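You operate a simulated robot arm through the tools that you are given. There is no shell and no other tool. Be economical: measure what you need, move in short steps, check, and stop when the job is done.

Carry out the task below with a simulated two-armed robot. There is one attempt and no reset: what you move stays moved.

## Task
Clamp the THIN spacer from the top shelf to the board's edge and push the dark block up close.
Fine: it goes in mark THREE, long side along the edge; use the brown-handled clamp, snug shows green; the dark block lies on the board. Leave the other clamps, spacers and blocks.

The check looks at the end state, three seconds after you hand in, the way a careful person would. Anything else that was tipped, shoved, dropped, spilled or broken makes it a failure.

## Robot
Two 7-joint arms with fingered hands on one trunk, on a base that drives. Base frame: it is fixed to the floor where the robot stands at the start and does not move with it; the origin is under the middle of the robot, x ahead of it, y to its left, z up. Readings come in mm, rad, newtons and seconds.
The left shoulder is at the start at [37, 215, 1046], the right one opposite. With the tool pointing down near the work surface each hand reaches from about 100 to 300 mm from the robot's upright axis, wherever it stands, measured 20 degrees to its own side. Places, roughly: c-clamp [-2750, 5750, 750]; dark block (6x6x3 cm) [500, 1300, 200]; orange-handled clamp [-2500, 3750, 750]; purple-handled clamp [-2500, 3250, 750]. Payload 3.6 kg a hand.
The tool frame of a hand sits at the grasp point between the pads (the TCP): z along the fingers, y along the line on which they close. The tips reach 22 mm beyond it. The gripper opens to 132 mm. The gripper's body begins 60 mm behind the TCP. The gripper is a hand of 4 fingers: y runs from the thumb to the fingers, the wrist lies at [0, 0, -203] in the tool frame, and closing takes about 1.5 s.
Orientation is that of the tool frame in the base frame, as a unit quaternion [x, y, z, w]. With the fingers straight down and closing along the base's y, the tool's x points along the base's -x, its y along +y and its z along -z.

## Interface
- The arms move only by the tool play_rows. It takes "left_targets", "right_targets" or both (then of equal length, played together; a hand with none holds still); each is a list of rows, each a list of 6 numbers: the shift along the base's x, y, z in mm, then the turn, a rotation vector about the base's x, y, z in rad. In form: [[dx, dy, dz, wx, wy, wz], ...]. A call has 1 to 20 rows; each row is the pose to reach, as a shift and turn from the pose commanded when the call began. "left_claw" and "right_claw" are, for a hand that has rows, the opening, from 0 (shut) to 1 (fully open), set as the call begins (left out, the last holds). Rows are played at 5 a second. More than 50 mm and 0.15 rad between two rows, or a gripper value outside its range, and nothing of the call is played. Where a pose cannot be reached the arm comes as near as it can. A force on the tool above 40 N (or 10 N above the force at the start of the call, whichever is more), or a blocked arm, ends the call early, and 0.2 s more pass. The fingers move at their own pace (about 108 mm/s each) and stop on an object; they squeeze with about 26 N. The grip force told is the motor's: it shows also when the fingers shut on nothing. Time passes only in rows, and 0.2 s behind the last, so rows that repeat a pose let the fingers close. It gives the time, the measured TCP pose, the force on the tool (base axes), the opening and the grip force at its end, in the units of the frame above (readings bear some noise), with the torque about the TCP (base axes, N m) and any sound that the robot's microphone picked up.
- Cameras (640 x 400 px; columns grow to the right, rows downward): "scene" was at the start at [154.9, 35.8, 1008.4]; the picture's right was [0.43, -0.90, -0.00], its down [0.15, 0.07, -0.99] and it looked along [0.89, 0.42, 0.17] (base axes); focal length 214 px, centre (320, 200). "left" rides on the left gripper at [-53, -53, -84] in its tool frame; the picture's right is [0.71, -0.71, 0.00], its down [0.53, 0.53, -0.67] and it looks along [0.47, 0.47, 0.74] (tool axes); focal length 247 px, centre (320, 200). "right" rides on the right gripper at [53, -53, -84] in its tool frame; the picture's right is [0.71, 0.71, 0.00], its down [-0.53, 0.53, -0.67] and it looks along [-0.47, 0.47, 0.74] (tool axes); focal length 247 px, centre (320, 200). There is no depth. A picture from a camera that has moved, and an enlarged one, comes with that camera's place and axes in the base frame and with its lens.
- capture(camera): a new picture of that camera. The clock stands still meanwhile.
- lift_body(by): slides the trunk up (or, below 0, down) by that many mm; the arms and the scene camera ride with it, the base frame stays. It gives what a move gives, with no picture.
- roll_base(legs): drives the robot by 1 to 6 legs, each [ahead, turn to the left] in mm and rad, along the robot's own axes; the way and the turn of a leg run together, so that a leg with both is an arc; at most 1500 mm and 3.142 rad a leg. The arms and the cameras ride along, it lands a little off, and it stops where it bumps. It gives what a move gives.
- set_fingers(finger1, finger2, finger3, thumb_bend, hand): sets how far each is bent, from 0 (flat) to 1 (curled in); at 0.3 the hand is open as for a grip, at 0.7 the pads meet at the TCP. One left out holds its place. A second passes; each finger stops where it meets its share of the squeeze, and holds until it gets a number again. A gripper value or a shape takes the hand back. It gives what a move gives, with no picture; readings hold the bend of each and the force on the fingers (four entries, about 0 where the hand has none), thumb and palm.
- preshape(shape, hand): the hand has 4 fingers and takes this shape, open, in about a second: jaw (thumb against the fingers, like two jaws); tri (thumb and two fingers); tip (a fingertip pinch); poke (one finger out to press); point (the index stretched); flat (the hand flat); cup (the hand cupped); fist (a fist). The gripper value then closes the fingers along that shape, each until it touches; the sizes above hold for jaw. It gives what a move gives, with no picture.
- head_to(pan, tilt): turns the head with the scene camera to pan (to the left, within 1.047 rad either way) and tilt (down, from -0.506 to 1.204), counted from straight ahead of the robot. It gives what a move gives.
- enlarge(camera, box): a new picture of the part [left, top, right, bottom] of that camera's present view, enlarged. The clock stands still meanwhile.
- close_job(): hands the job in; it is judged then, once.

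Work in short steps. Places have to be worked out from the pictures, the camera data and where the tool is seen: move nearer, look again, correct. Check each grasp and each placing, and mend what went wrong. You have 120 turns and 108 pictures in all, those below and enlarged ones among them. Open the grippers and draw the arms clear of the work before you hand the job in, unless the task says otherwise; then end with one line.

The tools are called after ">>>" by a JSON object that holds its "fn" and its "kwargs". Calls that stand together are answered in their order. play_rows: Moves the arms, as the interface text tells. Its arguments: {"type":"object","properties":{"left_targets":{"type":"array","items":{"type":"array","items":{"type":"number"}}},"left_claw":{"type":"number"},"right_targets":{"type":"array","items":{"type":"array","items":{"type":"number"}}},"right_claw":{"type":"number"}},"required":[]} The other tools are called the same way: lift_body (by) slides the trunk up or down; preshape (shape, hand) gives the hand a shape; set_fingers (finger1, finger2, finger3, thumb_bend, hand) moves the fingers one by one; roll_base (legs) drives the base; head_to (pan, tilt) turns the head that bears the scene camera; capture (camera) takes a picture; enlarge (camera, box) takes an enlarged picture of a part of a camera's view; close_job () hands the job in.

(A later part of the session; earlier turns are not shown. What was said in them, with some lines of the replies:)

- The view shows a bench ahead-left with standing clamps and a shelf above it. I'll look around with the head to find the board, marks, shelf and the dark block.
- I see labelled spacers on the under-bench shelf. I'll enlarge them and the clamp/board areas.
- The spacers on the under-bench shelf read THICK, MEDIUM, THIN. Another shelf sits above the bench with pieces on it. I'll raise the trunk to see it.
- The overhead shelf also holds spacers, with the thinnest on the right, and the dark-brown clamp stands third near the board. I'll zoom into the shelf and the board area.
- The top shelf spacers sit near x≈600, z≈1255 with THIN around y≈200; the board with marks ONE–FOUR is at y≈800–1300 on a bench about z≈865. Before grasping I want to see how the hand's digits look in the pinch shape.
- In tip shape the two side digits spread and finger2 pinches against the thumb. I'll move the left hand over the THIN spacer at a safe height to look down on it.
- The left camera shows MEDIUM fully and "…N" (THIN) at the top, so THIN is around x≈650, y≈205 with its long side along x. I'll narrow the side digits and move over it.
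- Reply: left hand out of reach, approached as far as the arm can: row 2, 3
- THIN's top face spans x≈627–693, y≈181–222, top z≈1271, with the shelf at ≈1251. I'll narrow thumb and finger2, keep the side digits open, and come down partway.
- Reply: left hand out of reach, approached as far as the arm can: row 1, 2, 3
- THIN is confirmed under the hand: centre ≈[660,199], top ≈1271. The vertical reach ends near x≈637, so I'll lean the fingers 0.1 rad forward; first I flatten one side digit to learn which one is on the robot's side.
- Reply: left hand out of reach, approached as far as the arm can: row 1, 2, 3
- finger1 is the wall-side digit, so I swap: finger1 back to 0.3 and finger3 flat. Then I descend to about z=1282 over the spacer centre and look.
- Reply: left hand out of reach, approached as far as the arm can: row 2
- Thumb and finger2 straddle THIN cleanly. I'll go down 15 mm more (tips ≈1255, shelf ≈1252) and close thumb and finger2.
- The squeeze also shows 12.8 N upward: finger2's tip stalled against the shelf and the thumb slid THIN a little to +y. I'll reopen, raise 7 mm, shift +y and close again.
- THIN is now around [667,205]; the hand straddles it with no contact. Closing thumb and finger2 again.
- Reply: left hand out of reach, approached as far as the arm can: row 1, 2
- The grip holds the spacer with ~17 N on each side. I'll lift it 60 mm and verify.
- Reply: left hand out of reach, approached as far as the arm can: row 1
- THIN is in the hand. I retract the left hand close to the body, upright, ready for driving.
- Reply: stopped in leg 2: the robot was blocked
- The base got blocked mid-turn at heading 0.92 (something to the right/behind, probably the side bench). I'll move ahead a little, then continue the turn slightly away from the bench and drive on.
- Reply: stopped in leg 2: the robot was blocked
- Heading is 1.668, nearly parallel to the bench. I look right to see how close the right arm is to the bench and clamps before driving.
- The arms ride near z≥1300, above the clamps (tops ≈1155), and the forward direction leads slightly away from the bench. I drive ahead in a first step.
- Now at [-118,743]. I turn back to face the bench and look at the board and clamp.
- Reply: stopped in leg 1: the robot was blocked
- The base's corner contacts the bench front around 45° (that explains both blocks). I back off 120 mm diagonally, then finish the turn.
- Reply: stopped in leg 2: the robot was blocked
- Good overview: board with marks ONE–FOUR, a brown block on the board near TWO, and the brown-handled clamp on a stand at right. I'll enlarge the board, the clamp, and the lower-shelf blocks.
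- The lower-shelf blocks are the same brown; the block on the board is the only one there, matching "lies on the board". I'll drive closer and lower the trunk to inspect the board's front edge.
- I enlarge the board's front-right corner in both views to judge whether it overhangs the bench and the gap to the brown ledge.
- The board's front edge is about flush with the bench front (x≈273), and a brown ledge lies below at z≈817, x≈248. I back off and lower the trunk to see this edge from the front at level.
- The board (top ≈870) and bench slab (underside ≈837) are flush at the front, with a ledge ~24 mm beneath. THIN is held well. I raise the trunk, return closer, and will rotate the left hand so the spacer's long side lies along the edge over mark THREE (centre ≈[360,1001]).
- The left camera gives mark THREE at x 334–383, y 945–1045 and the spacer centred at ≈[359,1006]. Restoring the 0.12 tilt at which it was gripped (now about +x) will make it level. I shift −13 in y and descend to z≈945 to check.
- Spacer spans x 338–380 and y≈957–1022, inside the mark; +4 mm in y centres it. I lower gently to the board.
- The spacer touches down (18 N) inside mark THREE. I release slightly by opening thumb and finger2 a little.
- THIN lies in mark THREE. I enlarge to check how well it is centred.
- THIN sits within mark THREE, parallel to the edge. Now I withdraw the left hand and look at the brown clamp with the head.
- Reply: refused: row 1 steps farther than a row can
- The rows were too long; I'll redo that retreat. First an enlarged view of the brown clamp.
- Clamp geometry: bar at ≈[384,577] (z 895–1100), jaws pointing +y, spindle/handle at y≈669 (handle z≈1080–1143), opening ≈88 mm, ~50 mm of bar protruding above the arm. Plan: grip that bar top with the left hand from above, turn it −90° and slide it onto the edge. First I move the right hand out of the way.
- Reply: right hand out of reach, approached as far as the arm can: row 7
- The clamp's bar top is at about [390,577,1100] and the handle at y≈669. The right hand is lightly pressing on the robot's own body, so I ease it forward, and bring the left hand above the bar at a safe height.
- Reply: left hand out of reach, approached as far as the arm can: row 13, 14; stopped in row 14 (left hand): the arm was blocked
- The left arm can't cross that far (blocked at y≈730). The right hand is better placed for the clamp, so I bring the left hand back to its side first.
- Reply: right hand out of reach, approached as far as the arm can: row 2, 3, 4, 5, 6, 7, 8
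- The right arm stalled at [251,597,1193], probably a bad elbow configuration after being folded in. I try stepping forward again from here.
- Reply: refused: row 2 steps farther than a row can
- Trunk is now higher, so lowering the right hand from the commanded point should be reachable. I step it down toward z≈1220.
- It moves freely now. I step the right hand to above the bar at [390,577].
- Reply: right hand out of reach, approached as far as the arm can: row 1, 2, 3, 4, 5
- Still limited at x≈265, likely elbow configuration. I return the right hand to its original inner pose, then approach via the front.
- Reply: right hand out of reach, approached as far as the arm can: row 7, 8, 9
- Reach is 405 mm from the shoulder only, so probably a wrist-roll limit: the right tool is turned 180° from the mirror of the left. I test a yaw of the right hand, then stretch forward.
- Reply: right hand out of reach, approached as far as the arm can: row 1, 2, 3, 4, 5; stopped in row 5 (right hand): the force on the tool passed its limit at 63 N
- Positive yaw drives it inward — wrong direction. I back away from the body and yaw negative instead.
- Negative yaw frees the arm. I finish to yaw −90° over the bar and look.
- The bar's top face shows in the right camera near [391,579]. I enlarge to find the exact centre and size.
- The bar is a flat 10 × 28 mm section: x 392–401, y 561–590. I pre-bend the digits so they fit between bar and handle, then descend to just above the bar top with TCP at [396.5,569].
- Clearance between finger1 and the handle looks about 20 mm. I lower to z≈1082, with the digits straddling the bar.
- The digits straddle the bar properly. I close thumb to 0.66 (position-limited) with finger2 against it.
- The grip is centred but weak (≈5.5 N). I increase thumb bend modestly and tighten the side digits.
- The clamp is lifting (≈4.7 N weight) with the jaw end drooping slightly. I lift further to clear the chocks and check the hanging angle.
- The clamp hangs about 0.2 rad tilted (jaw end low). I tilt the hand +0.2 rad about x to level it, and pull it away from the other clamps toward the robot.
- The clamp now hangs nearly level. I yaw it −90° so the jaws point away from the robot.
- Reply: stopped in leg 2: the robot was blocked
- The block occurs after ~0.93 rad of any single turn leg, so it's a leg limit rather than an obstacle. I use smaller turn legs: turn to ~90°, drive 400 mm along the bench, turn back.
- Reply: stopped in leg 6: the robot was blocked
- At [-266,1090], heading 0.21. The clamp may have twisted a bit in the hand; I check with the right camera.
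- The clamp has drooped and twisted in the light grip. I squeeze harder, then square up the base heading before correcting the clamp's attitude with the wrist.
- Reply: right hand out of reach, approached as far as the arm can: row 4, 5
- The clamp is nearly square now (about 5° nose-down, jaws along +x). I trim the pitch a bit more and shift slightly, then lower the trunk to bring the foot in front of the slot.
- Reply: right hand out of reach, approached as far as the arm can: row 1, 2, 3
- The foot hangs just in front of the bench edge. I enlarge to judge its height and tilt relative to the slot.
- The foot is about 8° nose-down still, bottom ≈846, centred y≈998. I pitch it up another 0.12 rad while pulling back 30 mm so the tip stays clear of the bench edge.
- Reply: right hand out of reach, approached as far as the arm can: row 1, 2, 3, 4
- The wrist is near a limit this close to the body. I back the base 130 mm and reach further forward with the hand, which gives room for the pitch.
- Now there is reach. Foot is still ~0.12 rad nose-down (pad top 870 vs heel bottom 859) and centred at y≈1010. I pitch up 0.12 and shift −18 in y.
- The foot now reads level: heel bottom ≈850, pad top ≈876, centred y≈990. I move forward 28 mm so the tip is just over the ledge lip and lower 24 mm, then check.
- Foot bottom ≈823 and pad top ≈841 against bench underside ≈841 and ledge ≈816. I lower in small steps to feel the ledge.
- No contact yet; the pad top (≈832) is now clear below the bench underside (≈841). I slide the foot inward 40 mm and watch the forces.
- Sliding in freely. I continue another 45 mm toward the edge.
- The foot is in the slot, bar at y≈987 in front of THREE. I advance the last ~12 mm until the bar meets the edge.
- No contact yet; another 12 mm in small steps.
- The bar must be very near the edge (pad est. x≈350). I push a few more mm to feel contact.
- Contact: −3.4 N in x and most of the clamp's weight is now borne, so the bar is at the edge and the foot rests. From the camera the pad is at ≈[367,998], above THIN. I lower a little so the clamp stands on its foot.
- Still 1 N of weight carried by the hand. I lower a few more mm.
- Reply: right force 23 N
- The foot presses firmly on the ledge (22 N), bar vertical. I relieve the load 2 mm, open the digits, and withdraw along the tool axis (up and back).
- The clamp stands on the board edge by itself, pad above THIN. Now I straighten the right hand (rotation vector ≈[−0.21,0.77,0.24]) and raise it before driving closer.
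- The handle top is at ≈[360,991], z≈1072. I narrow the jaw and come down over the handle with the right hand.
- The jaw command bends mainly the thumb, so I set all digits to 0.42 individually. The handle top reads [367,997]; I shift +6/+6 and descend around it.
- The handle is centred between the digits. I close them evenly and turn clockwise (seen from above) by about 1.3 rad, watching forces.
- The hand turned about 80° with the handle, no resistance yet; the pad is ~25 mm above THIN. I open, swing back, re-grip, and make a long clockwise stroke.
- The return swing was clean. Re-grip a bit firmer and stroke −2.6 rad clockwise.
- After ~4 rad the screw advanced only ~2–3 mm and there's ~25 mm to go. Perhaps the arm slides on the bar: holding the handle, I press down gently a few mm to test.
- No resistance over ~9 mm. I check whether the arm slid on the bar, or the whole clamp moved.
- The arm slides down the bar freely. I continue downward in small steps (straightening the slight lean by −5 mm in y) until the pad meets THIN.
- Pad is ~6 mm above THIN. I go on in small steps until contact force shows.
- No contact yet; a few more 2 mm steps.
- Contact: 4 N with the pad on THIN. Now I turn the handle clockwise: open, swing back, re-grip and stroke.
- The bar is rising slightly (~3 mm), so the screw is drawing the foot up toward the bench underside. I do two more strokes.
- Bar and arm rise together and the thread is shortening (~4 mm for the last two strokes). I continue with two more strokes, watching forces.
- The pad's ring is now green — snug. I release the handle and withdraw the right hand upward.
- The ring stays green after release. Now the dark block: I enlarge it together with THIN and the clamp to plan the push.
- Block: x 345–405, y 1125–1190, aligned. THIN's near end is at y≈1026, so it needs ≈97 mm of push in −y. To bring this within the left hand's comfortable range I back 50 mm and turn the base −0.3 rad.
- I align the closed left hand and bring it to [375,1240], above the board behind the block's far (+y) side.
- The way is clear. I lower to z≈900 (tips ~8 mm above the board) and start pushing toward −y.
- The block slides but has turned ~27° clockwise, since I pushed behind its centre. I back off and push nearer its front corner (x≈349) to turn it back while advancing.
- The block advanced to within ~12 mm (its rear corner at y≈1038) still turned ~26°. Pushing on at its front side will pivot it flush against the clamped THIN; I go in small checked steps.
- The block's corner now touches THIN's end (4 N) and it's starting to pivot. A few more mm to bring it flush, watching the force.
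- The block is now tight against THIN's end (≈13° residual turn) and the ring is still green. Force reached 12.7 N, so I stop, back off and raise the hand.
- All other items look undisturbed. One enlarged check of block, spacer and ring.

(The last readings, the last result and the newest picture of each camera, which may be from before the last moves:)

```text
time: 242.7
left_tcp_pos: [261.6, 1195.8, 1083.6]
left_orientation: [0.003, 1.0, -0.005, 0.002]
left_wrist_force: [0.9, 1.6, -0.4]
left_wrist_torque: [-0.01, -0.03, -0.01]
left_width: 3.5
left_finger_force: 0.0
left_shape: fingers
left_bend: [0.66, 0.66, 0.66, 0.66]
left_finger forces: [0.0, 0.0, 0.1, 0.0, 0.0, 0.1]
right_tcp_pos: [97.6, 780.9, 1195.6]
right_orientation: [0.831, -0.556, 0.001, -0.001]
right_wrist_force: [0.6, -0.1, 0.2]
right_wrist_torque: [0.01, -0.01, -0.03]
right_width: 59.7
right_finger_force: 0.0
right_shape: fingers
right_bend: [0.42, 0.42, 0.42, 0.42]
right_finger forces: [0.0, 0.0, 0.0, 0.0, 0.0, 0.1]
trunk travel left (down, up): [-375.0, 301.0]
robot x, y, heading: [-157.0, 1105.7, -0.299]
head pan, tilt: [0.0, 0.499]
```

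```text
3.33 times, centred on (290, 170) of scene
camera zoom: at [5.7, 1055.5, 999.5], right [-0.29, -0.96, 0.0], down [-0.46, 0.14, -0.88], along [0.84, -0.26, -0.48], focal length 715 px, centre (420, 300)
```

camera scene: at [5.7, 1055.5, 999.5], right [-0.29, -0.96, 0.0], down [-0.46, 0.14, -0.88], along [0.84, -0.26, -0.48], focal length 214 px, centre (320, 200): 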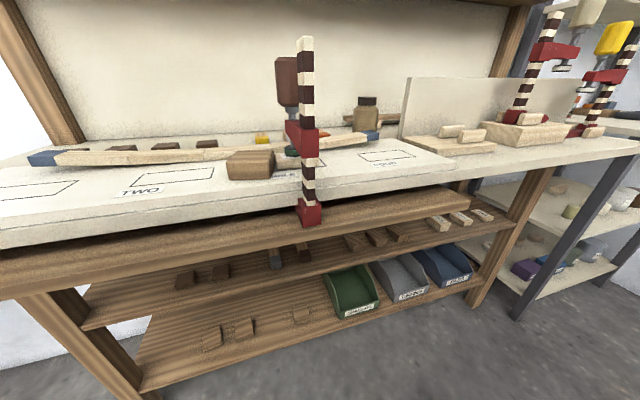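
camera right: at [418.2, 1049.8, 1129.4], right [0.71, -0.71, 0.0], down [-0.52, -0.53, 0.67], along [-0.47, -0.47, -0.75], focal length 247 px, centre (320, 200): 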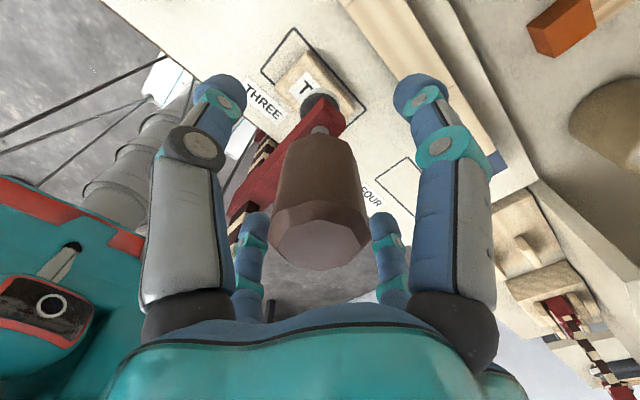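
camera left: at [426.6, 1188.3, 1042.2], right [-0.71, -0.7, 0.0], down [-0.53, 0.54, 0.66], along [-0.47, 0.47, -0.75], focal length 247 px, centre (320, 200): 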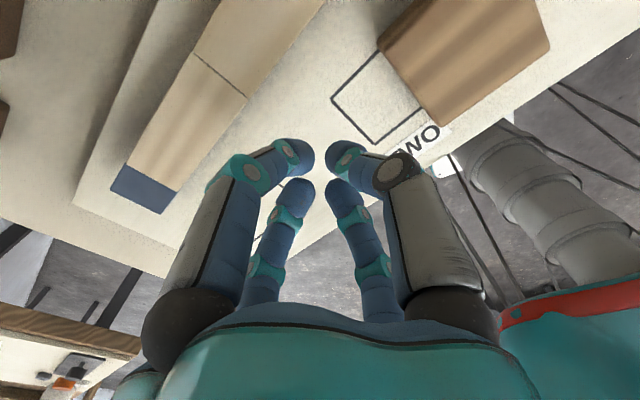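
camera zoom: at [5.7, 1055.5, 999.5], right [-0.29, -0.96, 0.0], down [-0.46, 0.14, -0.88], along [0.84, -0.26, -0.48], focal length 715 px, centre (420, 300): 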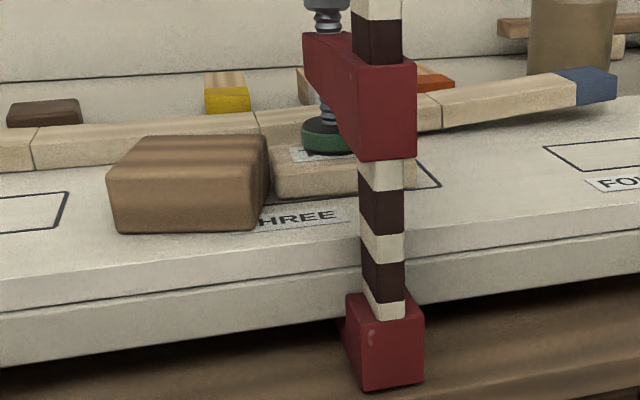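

The pad is green, THIN sits in mark THREE, and the block is up against it on the board. I open both hands and back the robot away.

>>> {"fn": "preshape", "kwargs": {"hand": "right", "shape": "jaw"}}

>>> {"fn": "roll_base", "kwargs": {"legs": [[-250, 0]]}}

>>> {"fn": "preshape", "kwargs": {"hand": "left", "shape": "jaw"}}

>>> {"fn": "enlarge", "kwargs": {"camera": "scene", "box": [200, 90, 440, 240]}}

```text
time: 243.6
left_tcp_pos: [261.9, 1194.5, 1082.0]
left_orientation: [0.003, 1.0, -0.005, 0.003]
left_wrist_force: [0.0, 1.1, 0.5]
left_wrist_torque: [-0.02, 0.0, -0.01]
left_width: 3.4
left_finger_force: 0.1
left_shape: fingers
left_bend: [0.66, 0.66, 0.66, 0.66]
left_finger forces: [0.1, 0.0, 0.1, 0.0, 0.0, 0.0]
right_tcp_pos: [99.3, 779.3, 1194.8]
right_orientation: [0.831, -0.556, 0.001, -0.001]
right_wrist_force: [0.6, 0.4, -0.2]
right_wrist_torque: [0.03, -0.03, 0.02]
right_width: 131.8
right_finger_force: 0.0
right_shape: jaw
right_bend: [0.3, 0.3, 0.3, 0.3]
right_finger forces: [0.0, 0.0, 0.0, 0.1, 0.0, 0.1]
trunk travel left (down, up): [-375.0, 301.0]
robot x, y, heading: [-157.0, 1105.8, -0.297]
head pan, tilt: [0.0, 0.499]
```

```text
time: 245.4
left_tcp_pos: [23.1, 1268.6, 1083.6]
left_orientation: [0.004, 1.0, -0.005, 0.003]
left_wrist_force: [-0.3, -0.3, -0.1]
left_wrist_torque: [0.03, -0.02, 0.01]
left_width: 3.3
left_finger_force: 0.1
left_shape: fingers
left_bend: [0.66, 0.66, 0.66, 0.66]
left_finger forces: [0.0, 0.1, 0.0, 0.0, 0.0, 0.0]
right_tcp_pos: [-141.9, 853.8, 1194.1]
right_orientation: [0.831, -0.556, 0.001, -0.001]
right_wrist_force: [-0.5, -0.1, -0.8]
right_wrist_torque: [0.01, -0.02, -0.03]
right_width: 131.9
right_finger_force: 0.0
right_shape: jaw
right_bend: [0.3, 0.3, 0.3, 0.3]
right_finger forces: [0.0, 0.1, 0.0, 0.0, 0.1, 0.1]
trunk travel left (down, up): [-375.0, 301.0]
robot x, y, heading: [-392.5, 1176.9, -0.3]
head pan, tilt: [0.0, 0.499]
```

```text
time: 246.3
left_tcp_pos: [22.7, 1269.5, 1083.5]
left_orientation: [0.005, 1.0, -0.005, 0.003]
left_wrist_force: [0.9, 0.8, 0.8]
left_wrist_torque: [-0.01, 0.0, 0.0]
left_width: 131.8
left_finger_force: 0.1
left_shape: jaw
left_bend: [0.3, 0.3, 0.3, 0.3]
left_finger forces: [0.1, 0.0, 0.1, 0.1, 0.0, 0.0]
right_tcp_pos: [-141.0, 853.1, 1195.8]
right_orientation: [0.831, -0.556, 0.0, -0.001]
right_wrist_force: [-0.4, -0.6, 0.6]
right_wrist_torque: [0.0, -0.02, 0.0]
right_width: 132.1
right_finger_force: 0.1
right_shape: jaw
right_bend: [0.3, 0.3, 0.3, 0.3]
right_finger forces: [0.0, 0.1, 0.1, 0.1, 0.0, 0.1]
trunk travel left (down, up): [-375.0, 301.0]
robot x, y, heading: [-392.9, 1180.0, -0.299]
head pan, tilt: [0.0, 0.499]
```

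```text
2.67 times, centred on (320, 165) of scene
camera zoom: at [-233.2, 1128.9, 999.3], right [-0.3, -0.95, 0.0], down [-0.46, 0.14, -0.88], along [0.84, -0.26, -0.48], focal length 572 px, centre (320, 293)
```

zoom: 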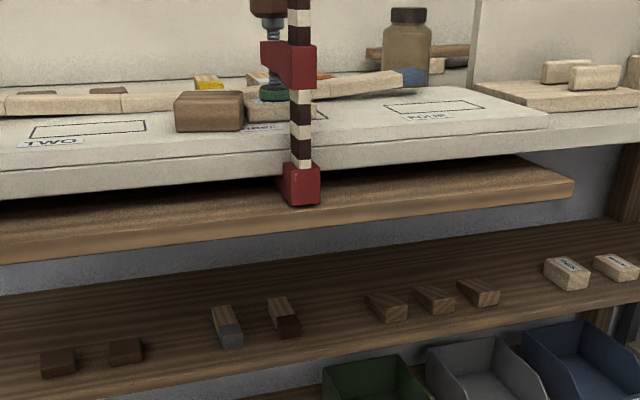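

The clamp is snug (green ring), the block is up close to the spacer, both hands are open and the arms are clear. I hand in.

>>> {"fn": "close_job", "kwargs": {}}

```text
The job is handed in.
```

The THIN spacer is clamped in mark THREE with the brown-handled clamp (ring green), its long side along the board's edge; the block from the board is pushed against its end, turned about 13° from square.
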